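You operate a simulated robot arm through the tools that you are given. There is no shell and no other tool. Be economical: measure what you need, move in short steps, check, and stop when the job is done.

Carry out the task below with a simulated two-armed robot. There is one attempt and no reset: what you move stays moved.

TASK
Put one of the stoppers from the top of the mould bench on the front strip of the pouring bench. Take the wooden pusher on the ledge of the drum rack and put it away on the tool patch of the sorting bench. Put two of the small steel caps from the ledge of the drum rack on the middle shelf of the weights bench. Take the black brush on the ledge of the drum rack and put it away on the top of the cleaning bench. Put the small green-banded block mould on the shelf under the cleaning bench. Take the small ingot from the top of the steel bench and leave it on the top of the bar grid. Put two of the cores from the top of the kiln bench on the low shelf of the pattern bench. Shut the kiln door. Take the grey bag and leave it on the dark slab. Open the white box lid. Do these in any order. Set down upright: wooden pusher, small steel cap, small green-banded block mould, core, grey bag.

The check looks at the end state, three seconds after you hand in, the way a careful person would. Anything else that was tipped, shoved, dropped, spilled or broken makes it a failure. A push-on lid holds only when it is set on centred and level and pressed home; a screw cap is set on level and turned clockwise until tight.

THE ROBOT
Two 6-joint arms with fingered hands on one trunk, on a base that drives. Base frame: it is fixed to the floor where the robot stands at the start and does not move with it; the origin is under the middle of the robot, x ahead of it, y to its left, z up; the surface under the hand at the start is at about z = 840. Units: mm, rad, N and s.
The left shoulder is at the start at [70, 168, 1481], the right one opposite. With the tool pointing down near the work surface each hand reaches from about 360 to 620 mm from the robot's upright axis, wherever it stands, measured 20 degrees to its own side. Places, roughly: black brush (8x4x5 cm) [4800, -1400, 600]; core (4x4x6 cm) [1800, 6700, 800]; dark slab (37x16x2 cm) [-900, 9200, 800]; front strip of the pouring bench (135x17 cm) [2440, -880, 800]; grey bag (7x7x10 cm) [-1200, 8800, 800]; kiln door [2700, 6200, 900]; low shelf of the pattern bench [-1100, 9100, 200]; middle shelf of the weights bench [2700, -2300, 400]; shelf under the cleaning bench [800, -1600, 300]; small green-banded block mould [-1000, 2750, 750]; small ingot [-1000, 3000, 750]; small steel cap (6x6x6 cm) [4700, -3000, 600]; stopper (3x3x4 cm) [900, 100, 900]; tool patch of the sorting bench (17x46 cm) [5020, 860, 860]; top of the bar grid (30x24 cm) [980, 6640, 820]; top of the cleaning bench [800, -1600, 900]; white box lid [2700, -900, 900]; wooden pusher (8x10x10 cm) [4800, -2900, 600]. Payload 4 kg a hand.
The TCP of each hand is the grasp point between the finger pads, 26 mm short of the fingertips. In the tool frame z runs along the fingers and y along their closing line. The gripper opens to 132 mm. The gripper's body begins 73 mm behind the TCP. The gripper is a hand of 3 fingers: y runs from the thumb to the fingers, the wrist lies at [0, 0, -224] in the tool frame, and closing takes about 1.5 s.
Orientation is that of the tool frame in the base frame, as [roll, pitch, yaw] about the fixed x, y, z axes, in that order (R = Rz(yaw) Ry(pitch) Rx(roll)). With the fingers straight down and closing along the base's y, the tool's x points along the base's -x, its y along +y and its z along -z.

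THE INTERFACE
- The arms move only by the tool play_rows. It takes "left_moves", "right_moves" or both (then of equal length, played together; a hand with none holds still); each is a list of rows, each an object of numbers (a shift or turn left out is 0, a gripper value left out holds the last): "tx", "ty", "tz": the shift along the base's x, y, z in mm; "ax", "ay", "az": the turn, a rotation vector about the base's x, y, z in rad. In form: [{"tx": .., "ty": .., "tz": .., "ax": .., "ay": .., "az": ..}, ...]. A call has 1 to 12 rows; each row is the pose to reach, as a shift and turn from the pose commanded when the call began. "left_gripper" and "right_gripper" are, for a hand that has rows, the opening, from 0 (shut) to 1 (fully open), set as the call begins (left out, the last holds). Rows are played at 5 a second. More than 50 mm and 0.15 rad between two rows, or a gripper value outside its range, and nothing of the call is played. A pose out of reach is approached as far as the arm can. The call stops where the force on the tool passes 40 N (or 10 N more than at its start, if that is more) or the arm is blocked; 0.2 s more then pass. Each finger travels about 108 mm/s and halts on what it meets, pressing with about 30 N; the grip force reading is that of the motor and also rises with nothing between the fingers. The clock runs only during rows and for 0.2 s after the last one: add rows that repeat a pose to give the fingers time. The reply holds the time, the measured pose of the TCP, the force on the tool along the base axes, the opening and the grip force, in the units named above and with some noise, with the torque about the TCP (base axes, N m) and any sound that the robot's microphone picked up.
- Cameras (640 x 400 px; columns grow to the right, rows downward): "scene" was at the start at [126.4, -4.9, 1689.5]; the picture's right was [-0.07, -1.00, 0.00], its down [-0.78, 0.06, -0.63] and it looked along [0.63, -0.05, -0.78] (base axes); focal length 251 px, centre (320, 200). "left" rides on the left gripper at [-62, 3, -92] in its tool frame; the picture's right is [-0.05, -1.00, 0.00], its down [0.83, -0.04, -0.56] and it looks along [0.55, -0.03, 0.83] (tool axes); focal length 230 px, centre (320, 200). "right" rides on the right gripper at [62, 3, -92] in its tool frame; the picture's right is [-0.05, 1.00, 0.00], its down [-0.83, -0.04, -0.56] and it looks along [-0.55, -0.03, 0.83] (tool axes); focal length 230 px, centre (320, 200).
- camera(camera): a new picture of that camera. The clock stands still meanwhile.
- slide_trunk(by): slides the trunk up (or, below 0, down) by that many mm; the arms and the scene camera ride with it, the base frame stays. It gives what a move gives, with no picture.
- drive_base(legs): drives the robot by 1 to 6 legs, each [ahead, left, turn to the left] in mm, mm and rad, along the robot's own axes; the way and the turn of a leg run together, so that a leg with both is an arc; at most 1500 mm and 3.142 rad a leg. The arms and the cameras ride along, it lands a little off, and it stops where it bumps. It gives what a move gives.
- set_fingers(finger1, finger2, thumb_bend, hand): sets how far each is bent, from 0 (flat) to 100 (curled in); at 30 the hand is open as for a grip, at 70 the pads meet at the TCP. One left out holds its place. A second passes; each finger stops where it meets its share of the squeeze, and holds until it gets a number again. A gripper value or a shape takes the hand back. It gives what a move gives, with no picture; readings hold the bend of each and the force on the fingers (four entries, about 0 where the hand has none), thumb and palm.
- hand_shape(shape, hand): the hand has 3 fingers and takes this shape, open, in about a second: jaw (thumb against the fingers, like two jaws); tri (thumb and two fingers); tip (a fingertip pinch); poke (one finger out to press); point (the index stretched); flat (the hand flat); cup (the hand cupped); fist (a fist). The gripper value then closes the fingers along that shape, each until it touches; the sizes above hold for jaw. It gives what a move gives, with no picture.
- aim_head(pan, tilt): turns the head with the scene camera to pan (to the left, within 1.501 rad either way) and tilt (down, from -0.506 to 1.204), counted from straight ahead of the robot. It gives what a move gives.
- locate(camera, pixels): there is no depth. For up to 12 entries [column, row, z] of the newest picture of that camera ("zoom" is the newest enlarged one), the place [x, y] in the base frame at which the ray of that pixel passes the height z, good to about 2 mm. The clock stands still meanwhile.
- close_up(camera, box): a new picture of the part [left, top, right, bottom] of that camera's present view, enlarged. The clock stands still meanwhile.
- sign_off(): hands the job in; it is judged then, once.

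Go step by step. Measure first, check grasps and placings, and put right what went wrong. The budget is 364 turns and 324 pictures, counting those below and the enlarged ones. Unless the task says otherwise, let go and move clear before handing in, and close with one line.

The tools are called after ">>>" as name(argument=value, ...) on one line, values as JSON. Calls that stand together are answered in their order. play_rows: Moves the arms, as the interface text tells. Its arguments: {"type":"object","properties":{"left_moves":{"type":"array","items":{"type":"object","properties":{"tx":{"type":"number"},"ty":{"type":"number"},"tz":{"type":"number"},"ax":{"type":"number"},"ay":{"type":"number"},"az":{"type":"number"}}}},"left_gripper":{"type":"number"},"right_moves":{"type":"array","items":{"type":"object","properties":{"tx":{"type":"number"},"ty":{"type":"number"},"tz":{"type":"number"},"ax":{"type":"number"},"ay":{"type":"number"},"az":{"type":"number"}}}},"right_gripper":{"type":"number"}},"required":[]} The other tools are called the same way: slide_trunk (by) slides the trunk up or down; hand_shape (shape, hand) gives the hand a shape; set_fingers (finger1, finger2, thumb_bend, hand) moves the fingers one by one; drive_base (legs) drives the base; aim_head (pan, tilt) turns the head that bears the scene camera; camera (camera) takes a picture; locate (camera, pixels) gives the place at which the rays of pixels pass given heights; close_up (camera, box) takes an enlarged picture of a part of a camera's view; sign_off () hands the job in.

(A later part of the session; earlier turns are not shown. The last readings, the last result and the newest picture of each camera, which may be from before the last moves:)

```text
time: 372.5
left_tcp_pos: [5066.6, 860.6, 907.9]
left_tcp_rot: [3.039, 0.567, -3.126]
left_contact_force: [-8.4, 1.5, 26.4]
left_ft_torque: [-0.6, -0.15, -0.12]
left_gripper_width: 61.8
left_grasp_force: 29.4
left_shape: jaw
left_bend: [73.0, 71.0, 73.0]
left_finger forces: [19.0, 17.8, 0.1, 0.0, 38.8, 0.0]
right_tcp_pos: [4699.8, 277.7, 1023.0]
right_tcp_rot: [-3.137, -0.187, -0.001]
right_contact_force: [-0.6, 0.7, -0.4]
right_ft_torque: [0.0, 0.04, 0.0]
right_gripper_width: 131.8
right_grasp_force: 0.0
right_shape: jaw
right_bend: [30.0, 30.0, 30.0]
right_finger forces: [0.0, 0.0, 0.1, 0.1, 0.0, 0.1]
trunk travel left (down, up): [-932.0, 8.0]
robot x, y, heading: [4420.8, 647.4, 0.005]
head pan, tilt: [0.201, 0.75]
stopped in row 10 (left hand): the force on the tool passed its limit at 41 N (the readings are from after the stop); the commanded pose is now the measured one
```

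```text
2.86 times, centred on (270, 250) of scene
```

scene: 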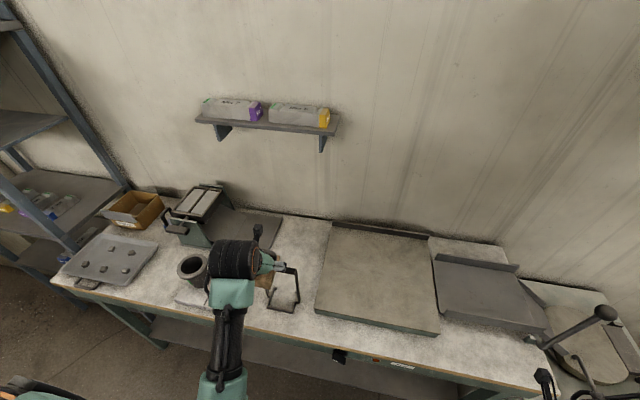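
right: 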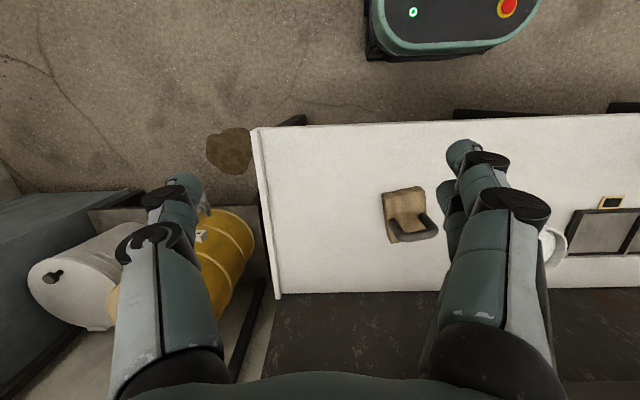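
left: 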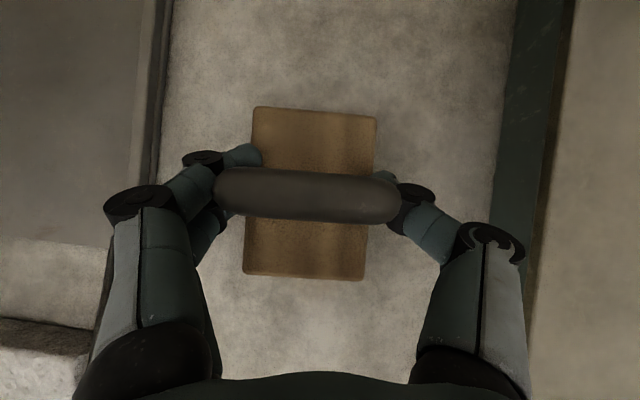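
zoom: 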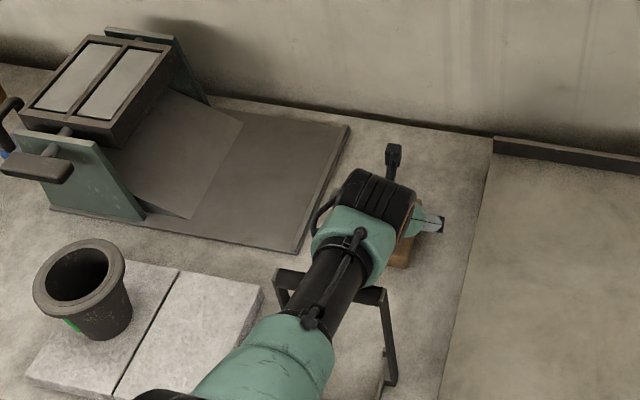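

Touched down at TCP z≈908 (surface 860). Open and lift out.

>>> play_rows(left_moves=[{"tz": 1}, {"tz": 1}, {"tz": 1}, {"tz": 1}], left_gripper=0.8)

>>> camera(camera="left")

>>> play_rows(left_moves=[{"tz": 40}, {"tz": 85}, {"tz": 130}, {"tz": 175}, {"tz": 220}, {"tz": 235, "tx": -30}, {"tz": 235, "tx": -75}, {"tz": 235, "tx": -120}])

>>> camera(camera="left")

```text
time: 373.5
left_tcp_pos: [5064.5, 861.8, 903.3]
left_tcp_rot: [3.038, 0.548, -3.127]
left_contact_force: [-0.9, 0.1, -1.0]
left_ft_torque: [0.02, 0.05, 0.02]
left_gripper_width: 105.1
left_grasp_force: 0.0
left_shape: jaw
left_bend: [59.0, 59.0, 56.0]
left_finger forces: [0.1, 0.0, 0.1, 0.0, 0.0, 0.0]
right_tcp_pos: [4701.8, 279.5, 1021.2]
right_tcp_rot: [-3.137, -0.18, 0.002]
right_contact_force: [0.2, 0.5, 1.0]
right_ft_torque: [0.01, -0.02, 0.01]
right_gripper_width: 131.8
right_grasp_force: 0.0
right_shape: jaw
right_bend: [30.0, 30.0, 30.0]
right_finger forces: [0.0, 0.1, 0.0, 0.0, 0.0, 0.1]
trunk travel left (down, up): [-932.0, 8.0]
robot x, y, heading: [4419.5, 646.4, 0.001]
head pan, tilt: [0.201, 0.75]
```

```text
162 pictures are left
```

left: 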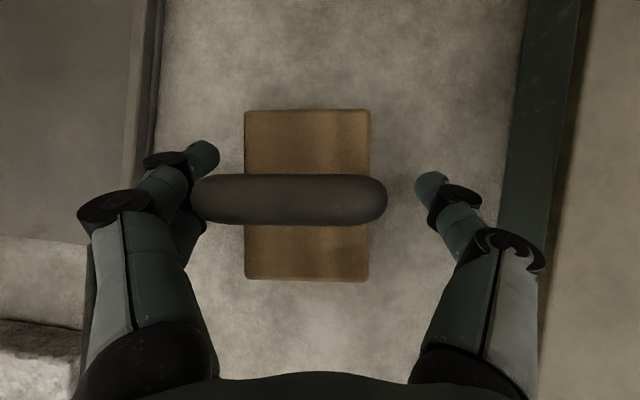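

```text
time: 375.3
left_tcp_pos: [4951.3, 879.4, 1142.4]
left_tcp_rot: [2.983, 0.568, 3.131]
left_contact_force: [-0.3, -0.8, -0.2]
left_ft_torque: [-0.02, -0.03, -0.01]
left_gripper_width: 105.4
left_grasp_force: 0.1
left_shape: jaw
left_bend: [59.0, 59.0, 56.0]
left_finger forces: [0.1, 0.0, 0.0, 0.1, 0.0, 0.0]
right_tcp_pos: [4701.4, 279.2, 1021.4]
right_tcp_rot: [-3.137, -0.184, 0.0]
right_contact_force: [-0.3, 0.0, -0.8]
right_ft_torque: [0.03, 0.01, -0.02]
right_gripper_width: 131.9
right_grasp_force: 0.1
right_shape: jaw
right_bend: [30.0, 30.0, 30.0]
right_finger forces: [0.1, 0.0, 0.1, 0.0, 0.1, 0.0]
trunk travel left (down, up): [-932.0, 8.0]
robot x, y, heading: [4419.6, 647.9, 0.001]
head pan, tilt: [0.201, 0.75]
```

```text
161 pictures are left
```

left: 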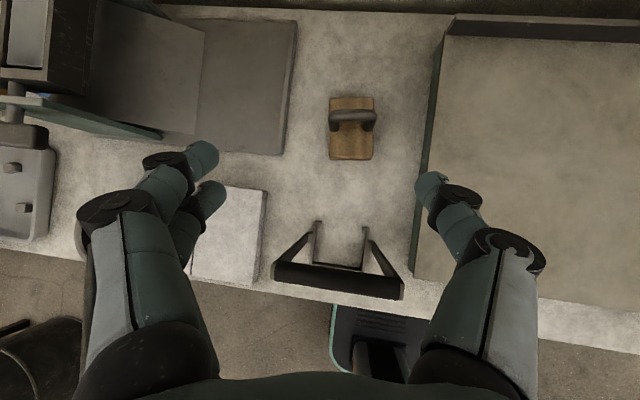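

Pusher stands on the patch. Drive to the brush at the other end of the drum rack.

>>> drive_base(legs=[[-450, 0, 0], [0, -1200, 0], [0, -1050, 0]])

>>> slide_trunk(by=-240)

>>> aim_head(pan=0.15, tilt=0.7)

>>> camera(camera="scene")

```text
time: 388.7
left_tcp_pos: [4553.2, -1319.2, 1133.7]
left_tcp_rot: [2.985, 0.551, -3.09]
left_contact_force: [0.8, 0.9, 0.1]
left_ft_torque: [-0.01, -0.04, 0.02]
left_gripper_width: 105.6
left_grasp_force: 0.1
left_shape: jaw
left_bend: [59.0, 59.0, 56.0]
left_finger forces: [0.0, 0.1, 0.0, 0.0, 0.1, 0.0]
right_tcp_pos: [4343.8, -1932.6, 1021.4]
right_tcp_rot: [-3.137, -0.181, 0.061]
right_contact_force: [-0.3, 0.0, -0.1]
right_ft_torque: [-0.01, 0.0, -0.03]
right_gripper_width: 131.8
right_grasp_force: 0.0
right_shape: jaw
right_bend: [30.0, 30.0, 30.0]
right_finger forces: [0.0, 0.0, 0.0, 0.1, 0.1, 0.0]
trunk travel left (down, up): [-932.0, 8.0]
robot x, y, heading: [4036.4, -1582.6, 0.062]
head pan, tilt: [0.201, 0.75]
```

```text
time: 391.2
left_tcp_pos: [4552.3, -1321.4, 894.5]
left_tcp_rot: [2.982, 0.549, -3.094]
left_contact_force: [0.6, -0.7, -1.3]
left_ft_torque: [-0.05, 0.01, 0.02]
left_gripper_width: 105.5
left_grasp_force: 0.0
left_shape: jaw
left_bend: [59.0, 59.0, 56.0]
left_finger forces: [0.0, 0.0, 0.1, 0.1, 0.0, 0.0]
right_tcp_pos: [4343.1, -1935.1, 781.9]
right_tcp_rot: [-3.138, -0.183, 0.059]
right_contact_force: [0.4, 0.9, 0.6]
right_ft_torque: [0.0, -0.03, -0.01]
right_gripper_width: 131.6
right_grasp_force: 0.0
right_shape: jaw
right_bend: [30.0, 30.0, 30.0]
right_finger forces: [0.0, 0.1, 0.1, 0.0, 0.1, 0.0]
trunk travel left (down, up): [-692.0, 248.0]
robot x, y, heading: [4038.3, -1582.3, 0.057]
head pan, tilt: [0.201, 0.75]
```

```text
time: 391.8
left_tcp_pos: [4551.4, -1320.4, 893.7]
left_tcp_rot: [2.981, 0.55, -3.096]
left_contact_force: [0.7, -0.3, 0.5]
left_ft_torque: [0.01, 0.03, 0.01]
left_gripper_width: 105.5
left_grasp_force: 0.1
left_shape: jaw
left_bend: [59.0, 59.0, 56.0]
left_finger forces: [0.0, 0.1, 0.1, 0.0, 0.0, 0.0]
right_tcp_pos: [4343.2, -1934.7, 781.8]
right_tcp_rot: [-3.138, -0.182, 0.059]
right_contact_force: [-0.3, -0.4, -0.9]
right_ft_torque: [0.02, 0.0, -0.01]
right_gripper_width: 132.1
right_grasp_force: 0.0
right_shape: jaw
right_bend: [30.0, 30.0, 30.0]
right_finger forces: [0.0, 0.0, 0.1, 0.0, 0.0, 0.0]
trunk travel left (down, up): [-692.0, 248.0]
robot x, y, heading: [4040.6, -1583.9, 0.054]
head pan, tilt: [0.15, 0.7]
```

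```text
160 pictures are left
```

scene: 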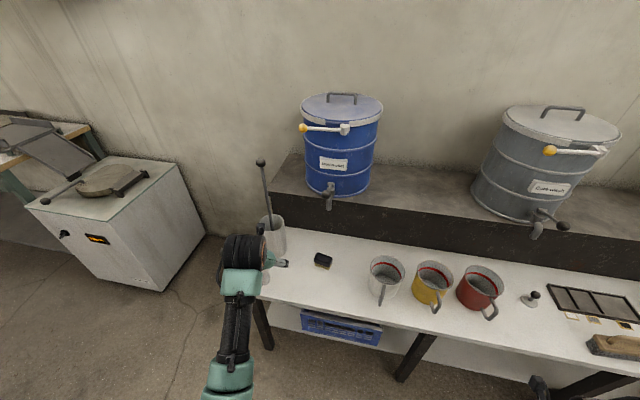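

>>> close_up(camera="scene", box=[255, 215, 415, 305])

>>> locate(camera="scene", pixels=[[323, 267, 600], [314, 263, 600], [330, 270, 600], [280, 255, 600], [330, 205, 850], [272, 270, 600], [385, 295, 600]])

>>> camera(camera="left")

```text
4.00 times, centred on (335, 260) of scene
```

zoom: 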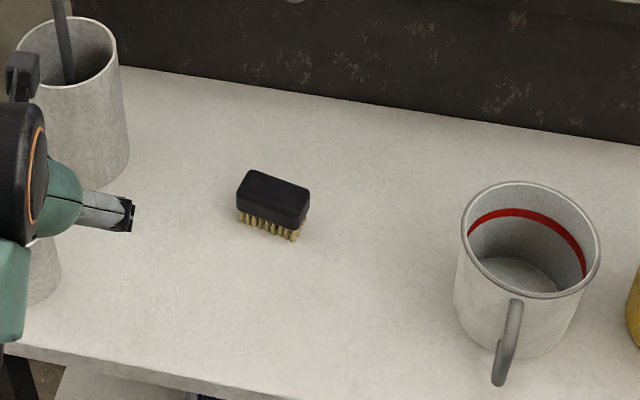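

```text
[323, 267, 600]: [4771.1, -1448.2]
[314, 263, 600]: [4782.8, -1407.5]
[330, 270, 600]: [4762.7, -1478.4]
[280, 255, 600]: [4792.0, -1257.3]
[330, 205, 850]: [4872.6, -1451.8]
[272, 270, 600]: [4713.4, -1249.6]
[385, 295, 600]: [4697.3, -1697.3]
```

```text
158 pictures are left
```

left: 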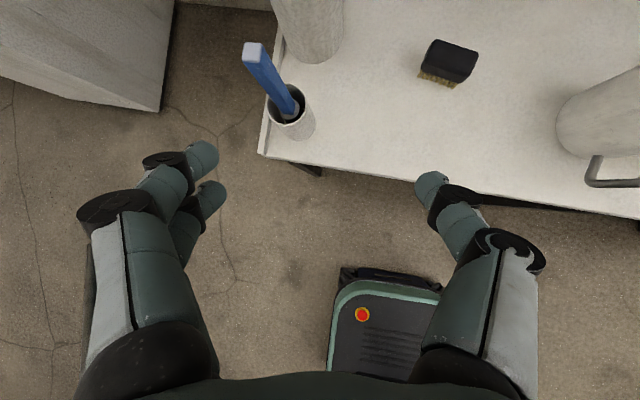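

Brush centre ≈(4790,−1447), long axis mostly along y, rotated. Shift the left hand away from the jug, rotate, then drive closer.

>>> play_rows(left_moves=[{"ty": -30, "az": -0.1, "ax": -0.06}, {"ty": -60, "az": -0.2, "ax": -0.13}, {"ty": -90, "az": -0.3, "ax": -0.13}])

>>> drive_base(legs=[[150, -50, -0.055]])

>>> camera(camera="left")

```text
time: 392.8
left_tcp_pos: [4554.3, -1347.1, 891.2]
left_tcp_rot: [2.952, 0.532, 2.886]
left_contact_force: [-0.2, -0.3, -0.5]
left_ft_torque: [0.0, 0.0, -0.03]
left_gripper_width: 105.3
left_grasp_force: 0.0
left_shape: jaw
left_bend: [59.0, 59.0, 56.0]
left_finger forces: [0.0, 0.0, 0.0, 0.0, 0.0, 0.1]
right_tcp_pos: [4343.7, -1934.6, 782.0]
right_tcp_rot: [-3.138, -0.182, 0.06]
right_contact_force: [0.2, 0.7, -0.4]
right_ft_torque: [0.0, 0.01, 0.04]
right_gripper_width: 131.8
right_grasp_force: 0.0
right_shape: jaw
right_bend: [30.0, 30.0, 30.0]
right_finger forces: [0.0, 0.1, 0.0, 0.1, 0.0, 0.1]
trunk travel left (down, up): [-692.0, 248.0]
robot x, y, heading: [4042.7, -1580.2, 0.059]
head pan, tilt: [0.15, 0.7]
stopped in row 3 (left hand): the arm was blocked; the commanded pose is now the measured one
```

```text
time: 394.2
left_tcp_pos: [4716.5, -1418.6, 891.9]
left_tcp_rot: [2.952, 0.531, 2.835]
left_contact_force: [0.1, 0.2, -0.6]
left_ft_torque: [-0.02, 0.0, -0.02]
left_gripper_width: 105.5
left_grasp_force: 0.0
left_shape: jaw
left_bend: [59.0, 59.0, 56.0]
left_finger forces: [0.1, 0.1, 0.0, 0.0, 0.0, 0.0]
right_tcp_pos: [4475.0, -1993.5, 781.3]
right_tcp_rot: [-3.139, -0.181, 0.009]
right_contact_force: [0.1, 0.0, -0.3]
right_ft_torque: [0.01, 0.0, 0.02]
right_gripper_width: 132.0
right_grasp_force: 0.0
right_shape: jaw
right_bend: [30.0, 30.0, 30.0]
right_finger forces: [0.0, 0.0, 0.1, 0.1, 0.0, 0.0]
trunk travel left (down, up): [-692.0, 248.0]
robot x, y, heading: [4191.0, -1626.5, 0.007]
head pan, tilt: [0.15, 0.7]
```

```text
157 pictures are left
```

left: 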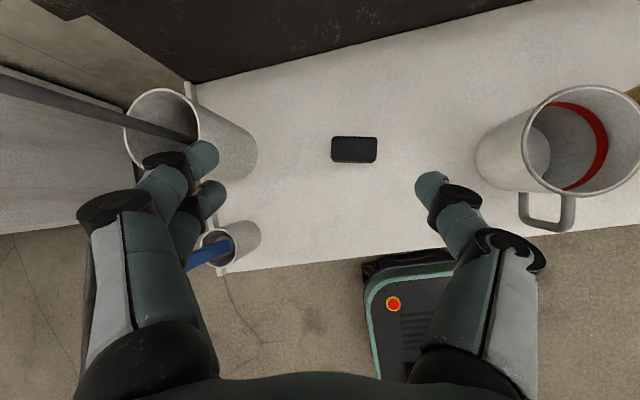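

>>> locate(camera="left", pixels=[[354, 150, 648], [333, 150, 648], [376, 150, 648], [160, 150, 720], [235, 130, 700]])

```text
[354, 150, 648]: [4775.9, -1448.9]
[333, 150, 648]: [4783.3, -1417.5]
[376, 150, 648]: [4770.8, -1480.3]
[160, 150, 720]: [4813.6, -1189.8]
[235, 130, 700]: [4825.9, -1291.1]
```

>>> play_rows(left_moves=[{"tx": 5, "ty": -10, "tz": -30, "ax": -0.1}, {"tx": 10, "ty": -20, "tz": -70, "ax": -0.19}, {"tx": 15, "ty": -30, "tz": -110, "ax": -0.19}, {"tx": 20, "ty": -30, "tz": -150, "ax": -0.19}])

>>> camera(camera="left")

```text
time: 395.2
left_tcp_pos: [4736.9, -1448.2, 742.4]
left_tcp_rot: [-3.116, 0.578, 2.953]
left_contact_force: [0.9, 0.2, 0.1]
left_ft_torque: [-0.03, -0.01, -0.02]
left_gripper_width: 105.5
left_grasp_force: 0.0
left_shape: jaw
left_bend: [59.0, 59.0, 56.0]
left_finger forces: [0.1, 0.0, 0.0, 0.1, 0.1, 0.0]
right_tcp_pos: [4475.5, -1994.6, 783.1]
right_tcp_rot: [-3.138, -0.18, 0.009]
right_contact_force: [-1.1, 1.0, -0.1]
right_ft_torque: [-0.03, -0.03, -0.01]
right_gripper_width: 131.8
right_grasp_force: 0.1
right_shape: jaw
right_bend: [30.0, 30.0, 30.0]
right_finger forces: [0.0, 0.1, 0.1, 0.0, 0.0, 0.1]
trunk travel left (down, up): [-692.0, 248.0]
robot x, y, heading: [4194.9, -1627.7, 0.009]
head pan, tilt: [0.15, 0.7]
```

```text
156 pictures are left
```

left: 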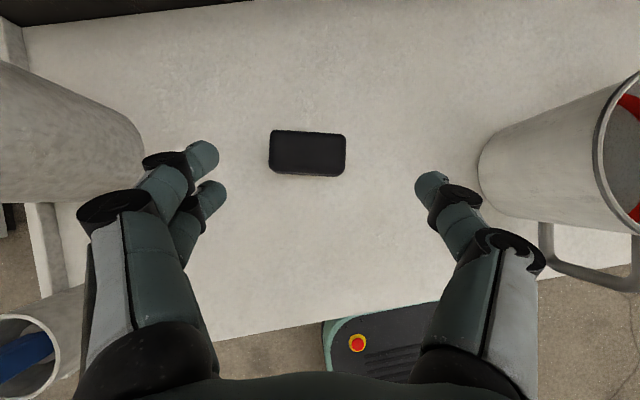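

>>> locate(camera="left", pixels=[[308, 153, 648], [270, 153, 648], [346, 155, 648]])

```text
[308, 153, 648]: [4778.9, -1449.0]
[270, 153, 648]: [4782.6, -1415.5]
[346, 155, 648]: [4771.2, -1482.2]
```

>>> play_rows(left_moves=[{"tx": 15, "tz": -40}, {"tx": 30, "tz": -78}, {"tx": 41, "tz": -102}, {"tx": 41, "tz": -102}])

>>> play_rows(left_moves=[{}, {}, {}, {}, {}], left_gripper=0.2)

>>> camera(camera="left")

```text
time: 396.2
left_tcp_pos: [4775.1, -1446.9, 637.8]
left_tcp_rot: [-3.116, 0.577, 2.951]
left_contact_force: [1.0, -0.2, 0.0]
left_ft_torque: [-0.01, 0.0, 0.0]
left_gripper_width: 105.5
left_grasp_force: 0.1
left_shape: jaw
left_bend: [59.0, 59.0, 56.0]
left_finger forces: [0.0, 0.1, 0.0, 0.0, 0.1, 0.1]
right_tcp_pos: [4475.5, -1995.3, 780.5]
right_tcp_rot: [-3.137, -0.182, 0.009]
right_contact_force: [0.6, -0.2, -0.5]
right_ft_torque: [0.0, 0.01, -0.02]
right_gripper_width: 131.8
right_grasp_force: 0.1
right_shape: jaw
right_bend: [30.0, 30.0, 30.0]
right_finger forces: [0.1, 0.0, 0.0, 0.0, 0.0, 0.0]
trunk travel left (down, up): [-692.0, 248.0]
robot x, y, heading: [4193.0, -1630.1, 0.009]
head pan, tilt: [0.15, 0.7]
```

```text
time: 397.4
left_tcp_pos: [4776.0, -1447.1, 638.5]
left_tcp_rot: [-3.114, 0.577, 2.952]
left_contact_force: [-0.4, -0.3, -0.3]
left_ft_torque: [0.01, -0.01, -0.01]
left_gripper_width: 62.5
left_grasp_force: 30.3
left_shape: jaw
left_bend: [73.0, 73.0, 70.0]
left_finger forces: [14.0, 11.7, 0.0, 0.0, 27.6, 0.0]
right_tcp_pos: [4475.4, -1994.4, 781.4]
right_tcp_rot: [-3.141, -0.182, 0.009]
right_contact_force: [-0.7, -0.3, -0.3]
right_ft_torque: [-0.01, -0.01, 0.02]
right_gripper_width: 131.9
right_grasp_force: 0.1
right_shape: jaw
right_bend: [30.0, 30.0, 30.0]
right_finger forces: [0.0, 0.0, 0.0, 0.1, 0.0, 0.0]
trunk travel left (down, up): [-692.0, 248.0]
robot x, y, heading: [4190.9, -1629.3, 0.007]
head pan, tilt: [0.15, 0.7]
```

```text
155 pictures are left
```

left: 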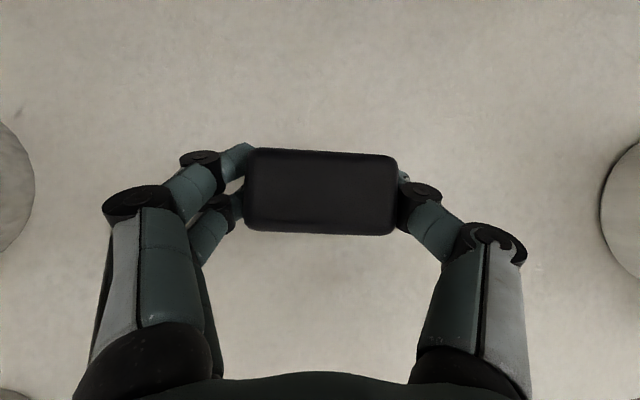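

Brush gripped (14/12/28 N). Lift, back off, raise the trunk and travel back via the gap toward the cleaning bench corridor.

>>> play_rows(left_moves=[{"tz": 40}, {"tz": 85}, {"tz": 130}, {"tz": 160, "tx": -30}])

>>> drive_base(legs=[[-500, 0, -0.007]])

>>> slide_trunk(by=245)

>>> drive_base(legs=[[-130, -800, 0], [-130, -780, 0]])

```text
time: 398.4
left_tcp_pos: [4746.6, -1450.9, 801.2]
left_tcp_rot: [-3.115, 0.578, 2.951]
left_contact_force: [-0.5, -0.4, -0.5]
left_ft_torque: [0.0, -0.05, -0.06]
left_gripper_width: 62.8
left_grasp_force: 29.9
left_shape: jaw
left_bend: [73.0, 73.0, 70.0]
left_finger forces: [13.9, 11.7, 0.1, 0.0, 27.6, 0.1]
right_tcp_pos: [4474.1, -1994.5, 781.2]
right_tcp_rot: [-3.137, -0.182, 0.008]
right_contact_force: [0.4, 0.3, 1.0]
right_ft_torque: [-0.02, 0.0, 0.0]
right_gripper_width: 131.5
right_grasp_force: 0.1
right_shape: jaw
right_bend: [30.0, 30.0, 30.0]
right_finger forces: [0.1, 0.1, 0.0, 0.1, 0.0, 0.1]
trunk travel left (down, up): [-692.0, 248.0]
robot x, y, heading: [4190.0, -1627.5, 0.007]
head pan, tilt: [0.15, 0.7]
```

```text
time: 401.3
left_tcp_pos: [4249.7, -1454.1, 800.6]
left_tcp_rot: [-3.117, 0.577, 2.951]
left_contact_force: [0.3, -0.1, -0.8]
left_ft_torque: [-0.01, 0.03, 0.05]
left_gripper_width: 62.3
left_grasp_force: 29.7
left_shape: jaw
left_bend: [73.0, 73.0, 70.0]
left_finger forces: [13.9, 11.7, 0.1, 0.1, 27.6, 0.0]
right_tcp_pos: [3978.3, -1999.6, 782.0]
right_tcp_rot: [-3.137, -0.181, 0.011]
right_contact_force: [-0.5, 0.6, 0.3]
right_ft_torque: [0.0, 0.02, -0.01]
right_gripper_width: 131.8
right_grasp_force: 0.2
right_shape: jaw
right_bend: [30.0, 30.0, 30.0]
right_finger forces: [0.1, 0.1, 0.1, 0.0, 0.1, 0.0]
trunk travel left (down, up): [-692.0, 248.0]
robot x, y, heading: [3692.0, -1633.7, 0.013]
head pan, tilt: [0.15, 0.7]
```

```text
time: 403.8
left_tcp_pos: [4250.4, -1453.8, 1044.5]
left_tcp_rot: [-3.115, 0.576, 2.95]
left_contact_force: [0.3, -0.3, -1.9]
left_ft_torque: [0.03, -0.01, -0.03]
left_gripper_width: 62.1
left_grasp_force: 29.9
left_shape: jaw
left_bend: [73.0, 73.0, 70.0]
left_finger forces: [13.9, 11.7, 0.1, 0.0, 27.6, 0.0]
right_tcp_pos: [3979.0, -1997.6, 1026.4]
right_tcp_rot: [-3.138, -0.183, 0.011]
right_contact_force: [0.3, -0.1, -0.6]
right_ft_torque: [-0.01, 0.01, 0.0]
right_gripper_width: 131.8
right_grasp_force: 0.1
right_shape: jaw
right_bend: [30.0, 30.0, 30.0]
right_finger forces: [0.0, 0.0, 0.0, 0.1, 0.0, 0.0]
trunk travel left (down, up): [-937.0, 3.0]
robot x, y, heading: [3693.5, -1629.1, 0.008]
head pan, tilt: [0.15, 0.7]
```

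```text
time: 411.9
left_tcp_pos: [3984.3, -3019.6, 1044.7]
left_tcp_rot: [-3.112, 0.579, 2.948]
left_contact_force: [-0.3, 0.0, -0.4]
left_ft_torque: [-0.06, 0.0, 0.0]
left_gripper_width: 62.4
left_grasp_force: 30.0
left_shape: jaw
left_bend: [73.0, 73.0, 70.0]
left_finger forces: [13.9, 11.7, 0.1, 0.0, 27.6, 0.0]
right_tcp_pos: [3709.5, -3563.5, 1025.9]
right_tcp_rot: [-3.138, -0.181, 0.006]
right_contact_force: [0.4, 0.1, -1.2]
right_ft_torque: [0.0, -0.04, 0.01]
right_gripper_width: 131.8
right_grasp_force: 0.2
right_shape: jaw
right_bend: [30.0, 30.0, 30.0]
right_finger forces: [0.0, 0.0, 0.0, 0.0, 0.1, 0.0]
trunk travel left (down, up): [-937.0, 3.0]
robot x, y, heading: [3423.2, -3197.3, 0.004]
head pan, tilt: [0.15, 0.7]
```

>>> drive_base(legs=[[-230, -257, 0], [-600, -58, 0], [-990, -20, 0]])

>>> drive_base(legs=[[0, 0, 1.571]])

>>> aim_head(pan=0.6, tilt=0.6)

>>> camera(camera="scene")

```text
time: 422.1
left_tcp_pos: [2146.1, -3377.2, 1045.2]
left_tcp_rot: [-3.116, 0.574, 2.937]
left_contact_force: [1.0, 0.2, -0.4]
left_ft_torque: [0.02, 0.01, 0.01]
left_gripper_width: 62.4
left_grasp_force: 30.3
left_shape: jaw
left_bend: [73.0, 73.0, 70.0]
left_finger forces: [13.9, 11.6, 0.0, 0.1, 27.6, 0.0]
right_tcp_pos: [1865.5, -3916.4, 1026.1]
right_tcp_rot: [-3.138, -0.18, -0.004]
right_contact_force: [-0.2, -0.5, -0.8]
right_ft_torque: [0.01, 0.01, -0.01]
right_gripper_width: 132.0
right_grasp_force: 0.1
right_shape: jaw
right_bend: [30.0, 30.0, 30.0]
right_finger forces: [0.0, 0.0, 0.1, 0.0, 0.0, 0.1]
trunk travel left (down, up): [-937.0, 3.0]
robot x, y, heading: [1588.9, -3546.9, -0.011]
head pan, tilt: [0.15, 0.7]
```

```text
time: 426.4
left_tcp_pos: [1395.5, -2993.8, 1045.4]
left_tcp_rot: [-3.116, 0.579, -1.739]
left_contact_force: [-0.4, 0.5, -0.6]
left_ft_torque: [0.04, 0.03, -0.02]
left_gripper_width: 62.4
left_grasp_force: 30.4
left_shape: jaw
left_bend: [73.0, 73.0, 70.0]
left_finger forces: [13.9, 11.5, 0.0, 0.0, 27.4, 0.0]
right_tcp_pos: [1946.3, -3253.7, 1027.5]
right_tcp_rot: [-3.137, -0.183, 1.605]
right_contact_force: [-0.2, 0.3, -0.1]
right_ft_torque: [0.0, -0.04, 0.0]
right_gripper_width: 132.1
right_grasp_force: 0.1
right_shape: jaw
right_bend: [30.0, 30.0, 30.0]
right_finger forces: [0.1, 0.1, 0.0, 0.0, 0.0, 0.0]
trunk travel left (down, up): [-937.0, 3.0]
robot x, y, heading: [1587.4, -3544.0, 1.602]
head pan, tilt: [0.15, 0.7]
```

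```text
time: 427.3
left_tcp_pos: [1394.9, -2994.3, 1045.3]
left_tcp_rot: [-3.115, 0.575, -1.738]
left_contact_force: [-0.1, 0.5, -0.6]
left_ft_torque: [-0.03, 0.02, 0.01]
left_gripper_width: 62.3
left_grasp_force: 29.8
left_shape: jaw
left_bend: [73.0, 73.0, 70.0]
left_finger forces: [13.9, 11.6, 0.1, 0.1, 27.4, 0.1]
right_tcp_pos: [1945.3, -3253.1, 1026.1]
right_tcp_rot: [-3.137, -0.181, 1.604]
right_contact_force: [0.4, 0.0, -0.2]
right_ft_torque: [0.01, -0.02, -0.01]
right_gripper_width: 131.8
right_grasp_force: 0.1
right_shape: jaw
right_bend: [30.0, 30.0, 30.0]
right_finger forces: [0.1, 0.0, 0.0, 0.0, 0.0, 0.0]
trunk travel left (down, up): [-937.0, 3.0]
robot x, y, heading: [1585.7, -3545.3, 1.609]
head pan, tilt: [0.6, 0.6]
```

```text
154 pictures are left
```

scene: 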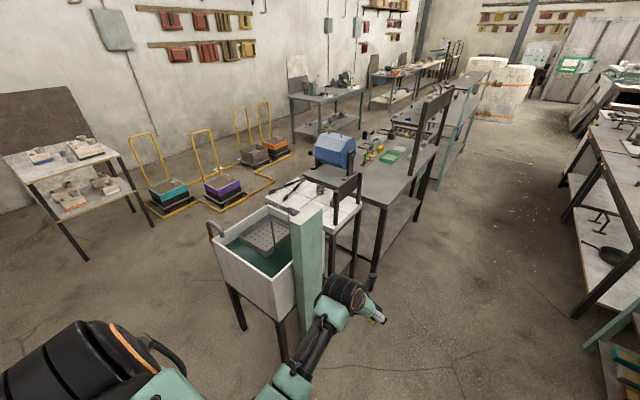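

Go around to the open (−x) side of the cleaning bench via the sacks gap.

>>> drive_base(legs=[[0, 0, 1.535], [1450, 0, 0], [190, 0, 0], [0, 0, -1.571], [1300, 0, 0], [0, 0, -1.571]])

>>> aim_head(pan=0.0, tilt=0.7)

>>> camera(camera="scene")

```text
time: 452.5
left_tcp_pos: [498.2, -1968.3, 1042.4]
left_tcp_rot: [-3.14, 0.557, 3.089]
left_contact_force: [-1.9, 2.7, -1.4]
left_ft_torque: [-0.02, 0.02, -0.05]
left_gripper_width: 61.1
left_grasp_force: 30.2
left_shape: jaw
left_bend: [72.0, 73.0, 70.0]
left_finger forces: [15.5, 14.0, 0.0, 0.0, 34.1, 0.0]
right_tcp_pos: [317.3, -2554.4, 1026.8]
right_tcp_rot: [-3.138, -0.18, 0.161]
right_contact_force: [0.9, -0.7, 0.3]
right_ft_torque: [0.0, 0.06, -0.01]
right_gripper_width: 131.9
right_grasp_force: 0.0
right_shape: jaw
right_bend: [30.0, 30.0, 30.0]
right_finger forces: [0.1, 0.0, 0.0, 0.1, 0.0, 0.1]
trunk travel left (down, up): [-937.0, 3.0]
robot x, y, heading: [-21.5, -2235.0, 0.157]
head pan, tilt: [0.6, 0.6]
stopped in leg 6: the force on the tool passed its limit at 62 N (the readings are from after the stop); the commanded pose is now the measured one
```

```text
time: 453.5
left_tcp_pos: [498.7, -1968.0, 1042.2]
left_tcp_rot: [3.141, 0.557, 3.089]
left_contact_force: [-3.1, 3.2, -1.5]
left_ft_torque: [0.01, 0.01, -0.17]
left_gripper_width: 60.7
left_grasp_force: 30.2
left_shape: jaw
left_bend: [72.0, 73.0, 70.0]
left_finger forces: [15.3, 14.1, 0.0, 0.1, 35.0, 0.1]
right_tcp_pos: [316.4, -2552.8, 1026.4]
right_tcp_rot: [-3.138, -0.182, 0.161]
right_contact_force: [0.2, -0.5, 0.3]
right_ft_torque: [-0.02, -0.04, 0.03]
right_gripper_width: 132.0
right_grasp_force: 0.1
right_shape: jaw
right_bend: [30.0, 30.0, 30.0]
right_finger forces: [0.1, 0.1, 0.1, 0.0, 0.1, 0.0]
trunk travel left (down, up): [-937.0, 3.0]
robot x, y, heading: [-21.5, -2235.2, 0.157]
head pan, tilt: [0.0, 0.7]
```

```text
153 pictures are left
```

scene: 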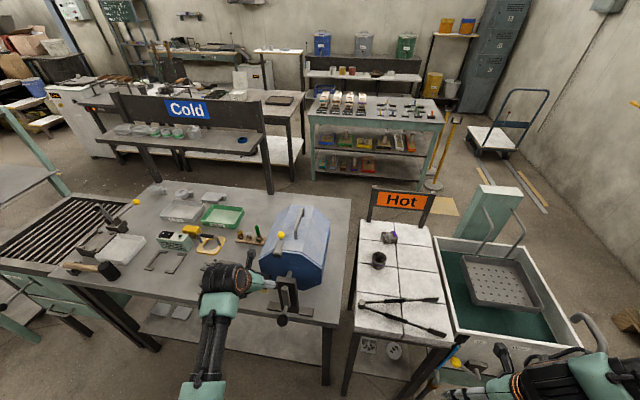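

The left hand touched the blue drum's bracket. Back off immediately and inspect.

>>> drive_base(legs=[[-200, 0, 0]])

>>> drive_base(legs=[[0, 0, -0.157]])

>>> close_up(camera="scene", box=[80, 140, 460, 360])

>>> camera(camera="left")

```text
time: 455.1
left_tcp_pos: [302.9, -1998.3, 1040.2]
left_tcp_rot: [-3.141, 0.553, 3.093]
left_contact_force: [-0.1, 0.7, -0.9]
left_ft_torque: [-0.04, 0.03, -0.02]
left_gripper_width: 60.9
left_grasp_force: 29.8
left_shape: jaw
left_bend: [72.0, 73.0, 70.0]
left_finger forces: [15.0, 13.7, 0.0, 0.0, 29.6, 0.0]
right_tcp_pos: [123.7, -2585.2, 1025.6]
right_tcp_rot: [-3.139, -0.179, 0.165]
right_contact_force: [0.2, -1.5, 1.0]
right_ft_torque: [0.01, 0.0, 0.01]
right_gripper_width: 131.9
right_grasp_force: 0.0
right_shape: jaw
right_bend: [30.0, 30.0, 30.0]
right_finger forces: [0.0, 0.1, 0.0, 0.0, 0.0, 0.1]
trunk travel left (down, up): [-937.0, 3.0]
robot x, y, heading: [-216.3, -2269.1, 0.163]
head pan, tilt: [0.0, 0.7]
```

```text
time: 456.1
left_tcp_pos: [335.3, -2083.3, 1040.7]
left_tcp_rot: [-3.14, 0.556, 2.934]
left_contact_force: [-0.1, 0.0, -0.9]
left_ft_torque: [-0.03, -0.01, -0.01]
left_gripper_width: 60.8
left_grasp_force: 29.3
left_shape: jaw
left_bend: [72.0, 73.0, 70.0]
left_finger forces: [15.0, 13.8, 0.0, 0.0, 29.6, 0.1]
right_tcp_pos: [66.2, -2634.7, 1027.3]
right_tcp_rot: [-3.138, -0.182, 0.005]
right_contact_force: [-0.3, 0.7, -0.1]
right_ft_torque: [0.01, 0.02, -0.02]
right_gripper_width: 131.8
right_grasp_force: 0.1
right_shape: jaw
right_bend: [30.0, 30.0, 30.0]
right_finger forces: [0.0, 0.0, 0.1, 0.0, 0.0, 0.0]
trunk travel left (down, up): [-937.0, 3.0]
robot x, y, heading: [-214.6, -2267.8, 0.005]
head pan, tilt: [0.0, 0.7]
```

```text
1.68 times, centred on (270, 250) of scene
```

zoom: 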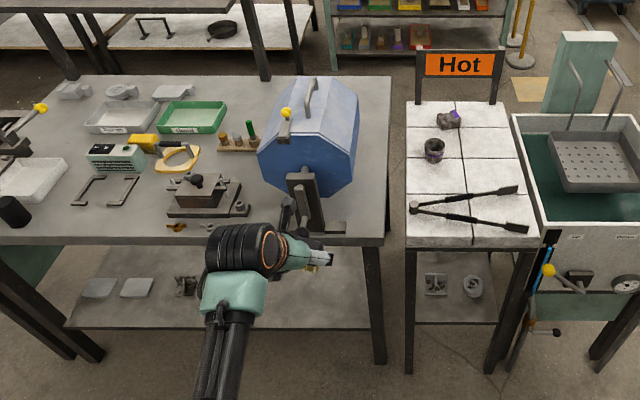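

```text
151 pictures are left
```

left: 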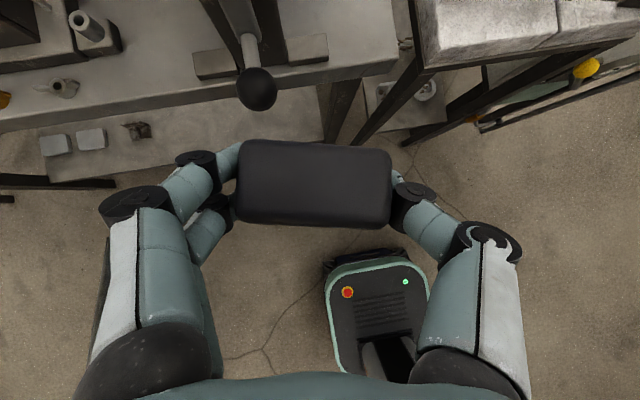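

The drum assembly looks intact. I look for a free spot on the bench top: front edge around zoom (95,222).

>>> locate(camera="zoom", pixels=[[95, 222, 900], [95, 222, 850], [95, 238, 850], [95, 238, 900], [15, 225, 900], [165, 215, 900], [110, 205, 900], [240, 105, 900], [385, 238, 900], [375, 365, 0], [385, 238, 850]])

>>> locate(camera="left", pixels=[[320, 82, 850], [320, 82, 900], [100, 108, 850], [100, 108, 900], [90, 140, 300], [70, 175, 300], [300, 140, 300]])

```text
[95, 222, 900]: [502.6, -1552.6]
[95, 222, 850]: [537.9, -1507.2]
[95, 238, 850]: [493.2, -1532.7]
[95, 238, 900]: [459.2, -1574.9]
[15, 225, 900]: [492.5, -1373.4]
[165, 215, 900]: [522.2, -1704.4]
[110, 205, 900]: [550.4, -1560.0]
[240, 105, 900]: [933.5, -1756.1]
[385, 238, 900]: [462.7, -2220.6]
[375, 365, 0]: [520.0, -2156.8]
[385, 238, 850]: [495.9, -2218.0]
```

```text
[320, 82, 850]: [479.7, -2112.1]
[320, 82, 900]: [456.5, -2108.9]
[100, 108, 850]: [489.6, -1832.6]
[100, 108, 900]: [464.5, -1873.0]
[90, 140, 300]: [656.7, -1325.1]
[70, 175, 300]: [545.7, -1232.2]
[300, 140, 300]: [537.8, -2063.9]
```

>>> drive_base(legs=[[0, 540, 0], [110, 0, 0]])

>>> camera(camera="left")

>>> camera(camera="scene")

```text
time: 460.1
left_tcp_pos: [437.2, -1532.2, 1042.9]
left_tcp_rot: [3.141, 0.558, 2.937]
left_contact_force: [-0.5, 0.2, -1.5]
left_ft_torque: [0.01, -0.02, 0.0]
left_gripper_width: 60.8
left_grasp_force: 29.8
left_shape: jaw
left_bend: [72.0, 73.0, 70.0]
left_finger forces: [15.0, 13.8, 0.0, 0.0, 29.6, 0.1]
right_tcp_pos: [169.6, -2083.2, 1027.8]
right_tcp_rot: [-3.139, -0.186, 0.006]
right_contact_force: [0.0, 0.8, 0.0]
right_ft_torque: [-0.02, -0.05, 0.0]
right_gripper_width: 131.9
right_grasp_force: 0.0
right_shape: jaw
right_bend: [30.0, 30.0, 30.0]
right_finger forces: [0.1, 0.0, 0.1, 0.0, 0.0, 0.1]
trunk travel left (down, up): [-937.0, 3.0]
robot x, y, heading: [-106.9, -1711.5, 0.01]
head pan, tilt: [0.0, 0.7]
```

```text
150 pictures are left
```

left: 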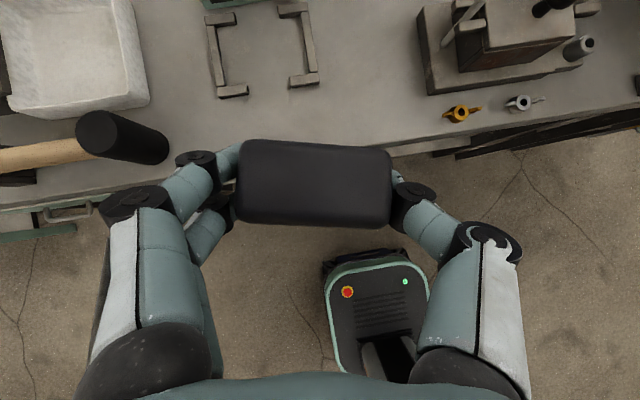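

```text
149 pictures are left
```

scene: 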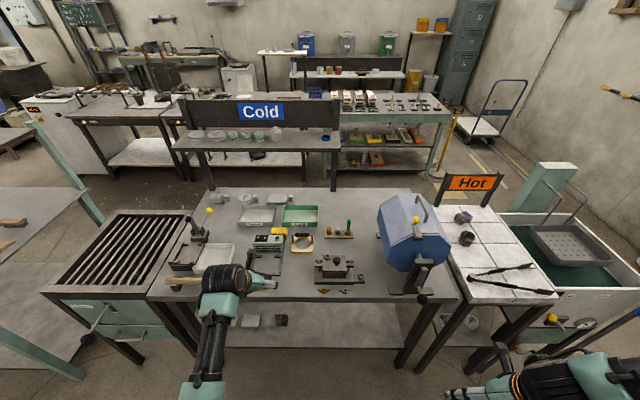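

>>> locate(camera="left", pixels=[[322, 70, 870], [418, 70, 870], [365, 70, 870], [365, 135, 870], [365, 10, 870], [300, 95, 870], [440, 95, 870], [280, 125, 870]])

```text
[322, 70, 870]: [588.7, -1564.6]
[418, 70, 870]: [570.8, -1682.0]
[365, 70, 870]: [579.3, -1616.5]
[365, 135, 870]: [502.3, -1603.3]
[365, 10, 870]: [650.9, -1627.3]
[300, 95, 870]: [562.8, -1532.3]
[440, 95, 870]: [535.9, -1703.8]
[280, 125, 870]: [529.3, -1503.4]
```

A free gap lies at about x 505–560, y −1565…−1680. I'll set the brush at ≈(527,−1615).

>>> drive_base(legs=[[70, -80, 0]])

>>> play_rows(left_moves=[{"az": 0.1, "tz": -10}, {"az": 0.2, "tz": -30}, {"az": 0.2, "tz": -60}])

>>> camera(camera="left")

```text
time: 461.3
left_tcp_pos: [505.6, -1605.1, 1042.7]
left_tcp_rot: [-3.141, 0.561, 2.942]
left_contact_force: [-0.7, 0.3, -0.4]
left_ft_torque: [-0.03, 0.03, -0.02]
left_gripper_width: 60.9
left_grasp_force: 30.1
left_shape: jaw
left_bend: [72.0, 73.0, 70.0]
left_finger forces: [15.0, 13.8, 0.0, 0.1, 29.6, 0.0]
right_tcp_pos: [239.3, -2158.4, 1029.0]
right_tcp_rot: [-3.14, -0.186, 0.011]
right_contact_force: [-0.1, 0.8, 0.4]
right_ft_torque: [-0.05, -0.01, -0.02]
right_gripper_width: 131.5
right_grasp_force: 0.0
right_shape: jaw
right_bend: [30.0, 30.0, 30.0]
right_finger forces: [0.1, 0.0, 0.1, 0.1, 0.0, 0.0]
trunk travel left (down, up): [-937.0, 3.0]
robot x, y, heading: [-39.6, -1798.5, 0.013]
head pan, tilt: [0.0, 0.7]
```

```text
time: 462.1
left_tcp_pos: [511.2, -1609.4, 982.3]
left_tcp_rot: [3.139, 0.557, 3.138]
left_contact_force: [-0.3, 0.5, -0.1]
left_ft_torque: [0.02, 0.03, -0.02]
left_gripper_width: 60.7
left_grasp_force: 29.7
left_shape: jaw
left_bend: [72.0, 73.0, 70.0]
left_finger forces: [14.9, 13.7, 0.1, 0.0, 29.6, 0.0]
right_tcp_pos: [243.3, -2161.9, 1025.7]
right_tcp_rot: [-3.137, -0.179, 0.011]
right_contact_force: [0.1, -0.1, 1.3]
right_ft_torque: [0.01, -0.02, -0.06]
right_gripper_width: 131.9
right_grasp_force: 0.0
right_shape: jaw
right_bend: [30.0, 30.0, 30.0]
right_finger forces: [0.0, 0.1, 0.0, 0.1, 0.0, 0.0]
trunk travel left (down, up): [-937.0, 3.0]
robot x, y, heading: [-41.9, -1798.4, 0.011]
head pan, tilt: [0.0, 0.7]
```

```text
148 pictures are left
```

left: 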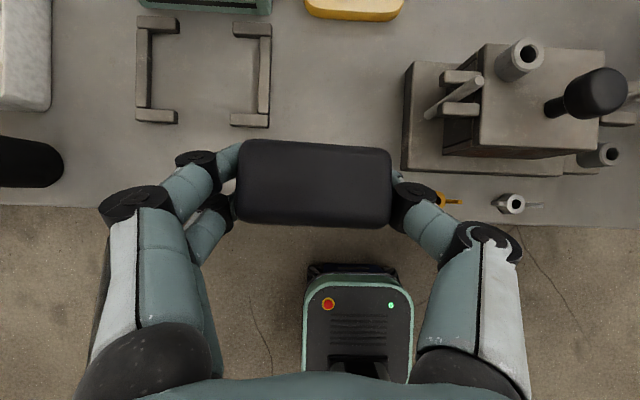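

>>> locate(camera="left", pixels=[[447, 198, 870], [268, 122, 870], [405, 165, 870], [320, 210, 870], [320, 210, 840], [447, 198, 840], [405, 165, 840], [268, 122, 840]])

```text
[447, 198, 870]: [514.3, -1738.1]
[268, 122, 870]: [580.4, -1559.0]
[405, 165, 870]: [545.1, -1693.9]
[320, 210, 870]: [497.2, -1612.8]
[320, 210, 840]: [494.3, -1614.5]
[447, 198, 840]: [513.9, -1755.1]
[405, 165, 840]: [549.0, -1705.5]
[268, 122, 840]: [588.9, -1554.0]
```

>>> play_rows(left_moves=[{"tx": 6, "ty": -10, "tz": -20}, {"tx": 13, "ty": -19, "tz": -45}, {"tx": 13, "ty": -19, "tz": -60}])

>>> play_rows(left_moves=[{"tz": -4}, {"tz": -8}, {"tz": -12}, {"tz": -16}, {"tz": -20}, {"tz": -24}, {"tz": -28}, {"tz": -32}, {"tz": -36}, {"tz": -40}, {"tz": -44}, {"tz": -48}])

>>> camera(camera="left")

```text
time: 462.9
left_tcp_pos: [522.8, -1628.3, 921.5]
left_tcp_rot: [-3.139, 0.557, 3.141]
left_contact_force: [-0.6, 0.4, -0.3]
left_ft_torque: [-0.01, -0.02, 0.0]
left_gripper_width: 60.9
left_grasp_force: 29.9
left_shape: jaw
left_bend: [72.0, 73.0, 70.0]
left_finger forces: [14.9, 13.8, 0.1, 0.1, 29.5, 0.0]
right_tcp_pos: [243.2, -2161.4, 1026.2]
right_tcp_rot: [-3.137, -0.183, 0.01]
right_contact_force: [0.8, -0.5, -0.5]
right_ft_torque: [-0.01, 0.04, 0.0]
right_gripper_width: 131.9
right_grasp_force: 0.0
right_shape: jaw
right_bend: [30.0, 30.0, 30.0]
right_finger forces: [0.1, 0.0, 0.0, 0.0, 0.0, 0.1]
trunk travel left (down, up): [-937.0, 3.0]
robot x, y, heading: [-45.4, -1795.5, 0.008]
head pan, tilt: [0.0, 0.7]
```

```text
time: 465.2
left_tcp_pos: [528.9, -1625.9, 891.2]
left_tcp_rot: [3.132, 0.581, 3.133]
left_contact_force: [-6.0, 1.5, 19.5]
left_ft_torque: [0.74, 0.07, 0.24]
left_gripper_width: 56.7
left_grasp_force: 29.8
left_shape: jaw
left_bend: [74.0, 76.0, 73.0]
left_finger forces: [14.8, 28.0, 0.1, 0.0, 28.7, 0.0]
right_tcp_pos: [240.7, -2162.1, 1027.3]
right_tcp_rot: [-3.136, -0.184, 0.009]
right_contact_force: [-0.4, 0.3, -0.4]
right_ft_torque: [-0.01, -0.02, -0.06]
right_gripper_width: 132.1
right_grasp_force: 0.1
right_shape: jaw
right_bend: [30.0, 30.0, 30.0]
right_finger forces: [0.0, 0.0, 0.1, 0.1, 0.0, 0.0]
trunk travel left (down, up): [-937.0, 3.0]
robot x, y, heading: [-45.8, -1794.4, 0.01]
head pan, tilt: [0.0, 0.7]
stopped in row 11 (left hand): the force on the tool passed its limit at 46 N (the readings are from after the stop); the commanded pose is now the measured one
```

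```text
147 pictures are left
```

left: 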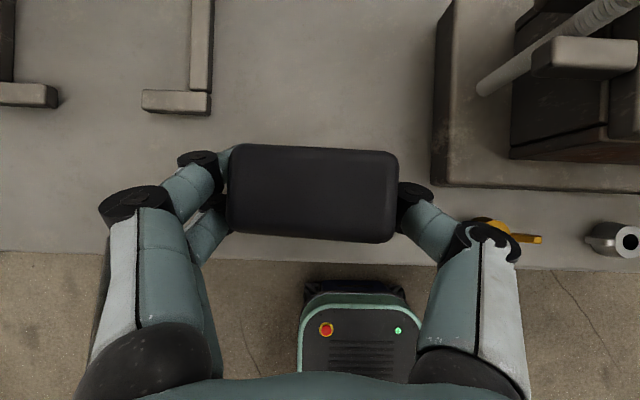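

Brush touches the bench. Release and rise.

>>> play_rows(left_moves=[{"tz": 1}, {"tz": 1}, {"tz": 1}], left_gripper=0.64)

>>> play_rows(left_moves=[{"tz": 40}, {"tz": 85}, {"tz": 130}, {"tz": 170}])

>>> camera(camera="left")

```text
time: 466.0
left_tcp_pos: [527.1, -1628.3, 890.3]
left_tcp_rot: [3.133, 0.58, 3.132]
left_contact_force: [6.6, -6.3, 20.2]
left_ft_torque: [0.66, -0.15, -0.23]
left_gripper_width: 78.2
left_grasp_force: 0.0
left_shape: jaw
left_bend: [71.0, 75.0, 68.0]
left_finger forces: [0.0, 21.1, 0.0, 0.0, 0.1, 0.1]
right_tcp_pos: [242.0, -2162.4, 1026.5]
right_tcp_rot: [-3.135, -0.182, 0.01]
right_contact_force: [0.2, 0.3, 0.0]
right_ft_torque: [-0.02, 0.01, 0.0]
right_gripper_width: 131.9
right_grasp_force: 0.0
right_shape: jaw
right_bend: [30.0, 30.0, 30.0]
right_finger forces: [0.0, 0.1, 0.0, 0.1, 0.1, 0.1]
trunk travel left (down, up): [-937.0, 3.0]
robot x, y, heading: [-43.1, -1799.1, 0.005]
head pan, tilt: [0.0, 0.7]
```

```text
time: 467.0
left_tcp_pos: [521.1, -1603.1, 1049.8]
left_tcp_rot: [3.087, 0.56, 3.114]
left_contact_force: [-0.5, -0.6, 0.5]
left_ft_torque: [0.03, -0.01, 0.01]
left_gripper_width: 84.3
left_grasp_force: 0.0
left_shape: jaw
left_bend: [71.0, 71.0, 68.0]
left_finger forces: [0.0, 0.1, 0.0, 0.0, 0.0, 0.0]
right_tcp_pos: [243.4, -2160.8, 1026.7]
right_tcp_rot: [-3.137, -0.181, 0.009]
right_contact_force: [-0.4, 0.3, 0.1]
right_ft_torque: [0.01, -0.01, 0.01]
right_gripper_width: 131.9
right_grasp_force: 0.0
right_shape: jaw
right_bend: [30.0, 30.0, 30.0]
right_finger forces: [0.0, 0.0, 0.1, 0.0, 0.0, 0.0]
trunk travel left (down, up): [-937.0, 3.0]
robot x, y, heading: [-42.0, -1794.1, 0.013]
head pan, tilt: [0.0, 0.7]
```

```text
146 pictures are left
```

left: 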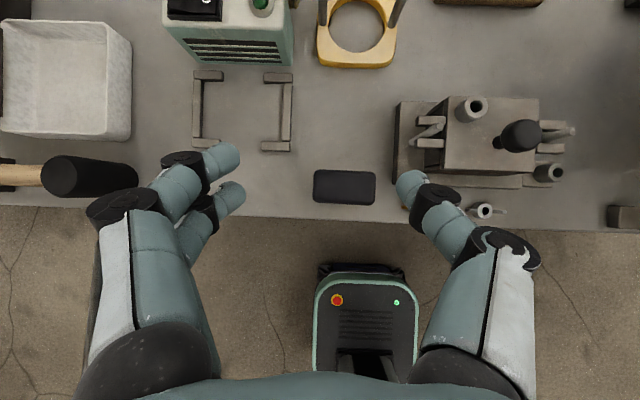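

Brush rests on the cleaning bench top. Now drive north to the steel bench for the mould; look around on the way.

>>> drive_base(legs=[[-160, 0, 0], [0, 0, 1.56], [1450, 0, 0], [1450, 0, 0]])

>>> aim_head(pan=0.5, tilt=0.5)

>>> camera(camera="scene")

```text
time: 485.6
left_tcp_pos: [-479.5, 1621.8, 1052.9]
left_tcp_rot: [3.084, 0.569, -1.548]
left_contact_force: [-0.2, -1.0, 1.1]
left_ft_torque: [-0.01, -0.01, 0.01]
left_gripper_width: 84.2
left_grasp_force: 0.0
left_shape: jaw
left_bend: [71.0, 71.0, 68.0]
left_finger forces: [0.1, 0.0, 0.0, 0.1, 0.1, 0.0]
right_tcp_pos: [92.1, 1368.7, 1026.1]
right_tcp_rot: [-3.136, -0.182, 1.633]
right_contact_force: [0.5, 0.5, 0.2]
right_ft_torque: [-0.02, -0.02, 0.02]
right_gripper_width: 132.1
right_grasp_force: 0.1
right_shape: jaw
right_bend: [30.0, 30.0, 30.0]
right_finger forces: [0.1, 0.0, 0.0, 0.0, 0.1, 0.0]
trunk travel left (down, up): [-937.0, 3.0]
robot x, y, heading: [-259.4, 1066.8, 1.633]
head pan, tilt: [0.0, 0.7]
```

```text
time: 486.5
left_tcp_pos: [-480.1, 1621.0, 1054.5]
left_tcp_rot: [3.082, 0.569, -1.548]
left_contact_force: [0.3, 0.4, -0.7]
left_ft_torque: [-0.01, -0.01, -0.02]
left_gripper_width: 84.3
left_grasp_force: 0.0
left_shape: jaw
left_bend: [71.0, 71.0, 68.0]
left_finger forces: [0.0, 0.0, 0.1, 0.0, 0.1, 0.1]
right_tcp_pos: [90.5, 1368.6, 1025.4]
right_tcp_rot: [-3.137, -0.182, 1.632]
right_contact_force: [-0.4, 0.5, 0.6]
right_ft_torque: [-0.02, -0.02, 0.04]
right_gripper_width: 131.9
right_grasp_force: 0.1
right_shape: jaw
right_bend: [30.0, 30.0, 30.0]
right_finger forces: [0.1, 0.1, 0.0, 0.1, 0.1, 0.1]
trunk travel left (down, up): [-937.0, 3.0]
robot x, y, heading: [-258.7, 1066.0, 1.632]
head pan, tilt: [0.499, 0.499]
```

```text
145 pictures are left
```

scene: 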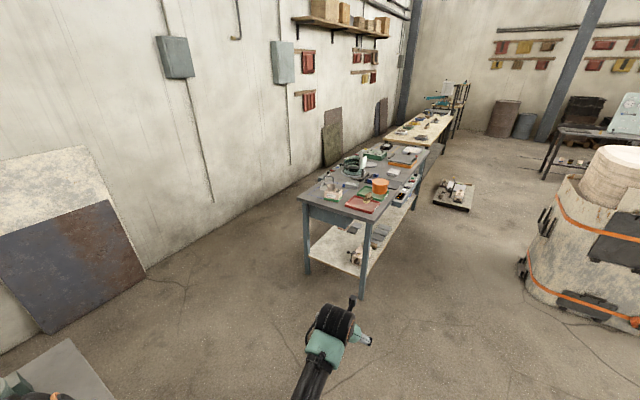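

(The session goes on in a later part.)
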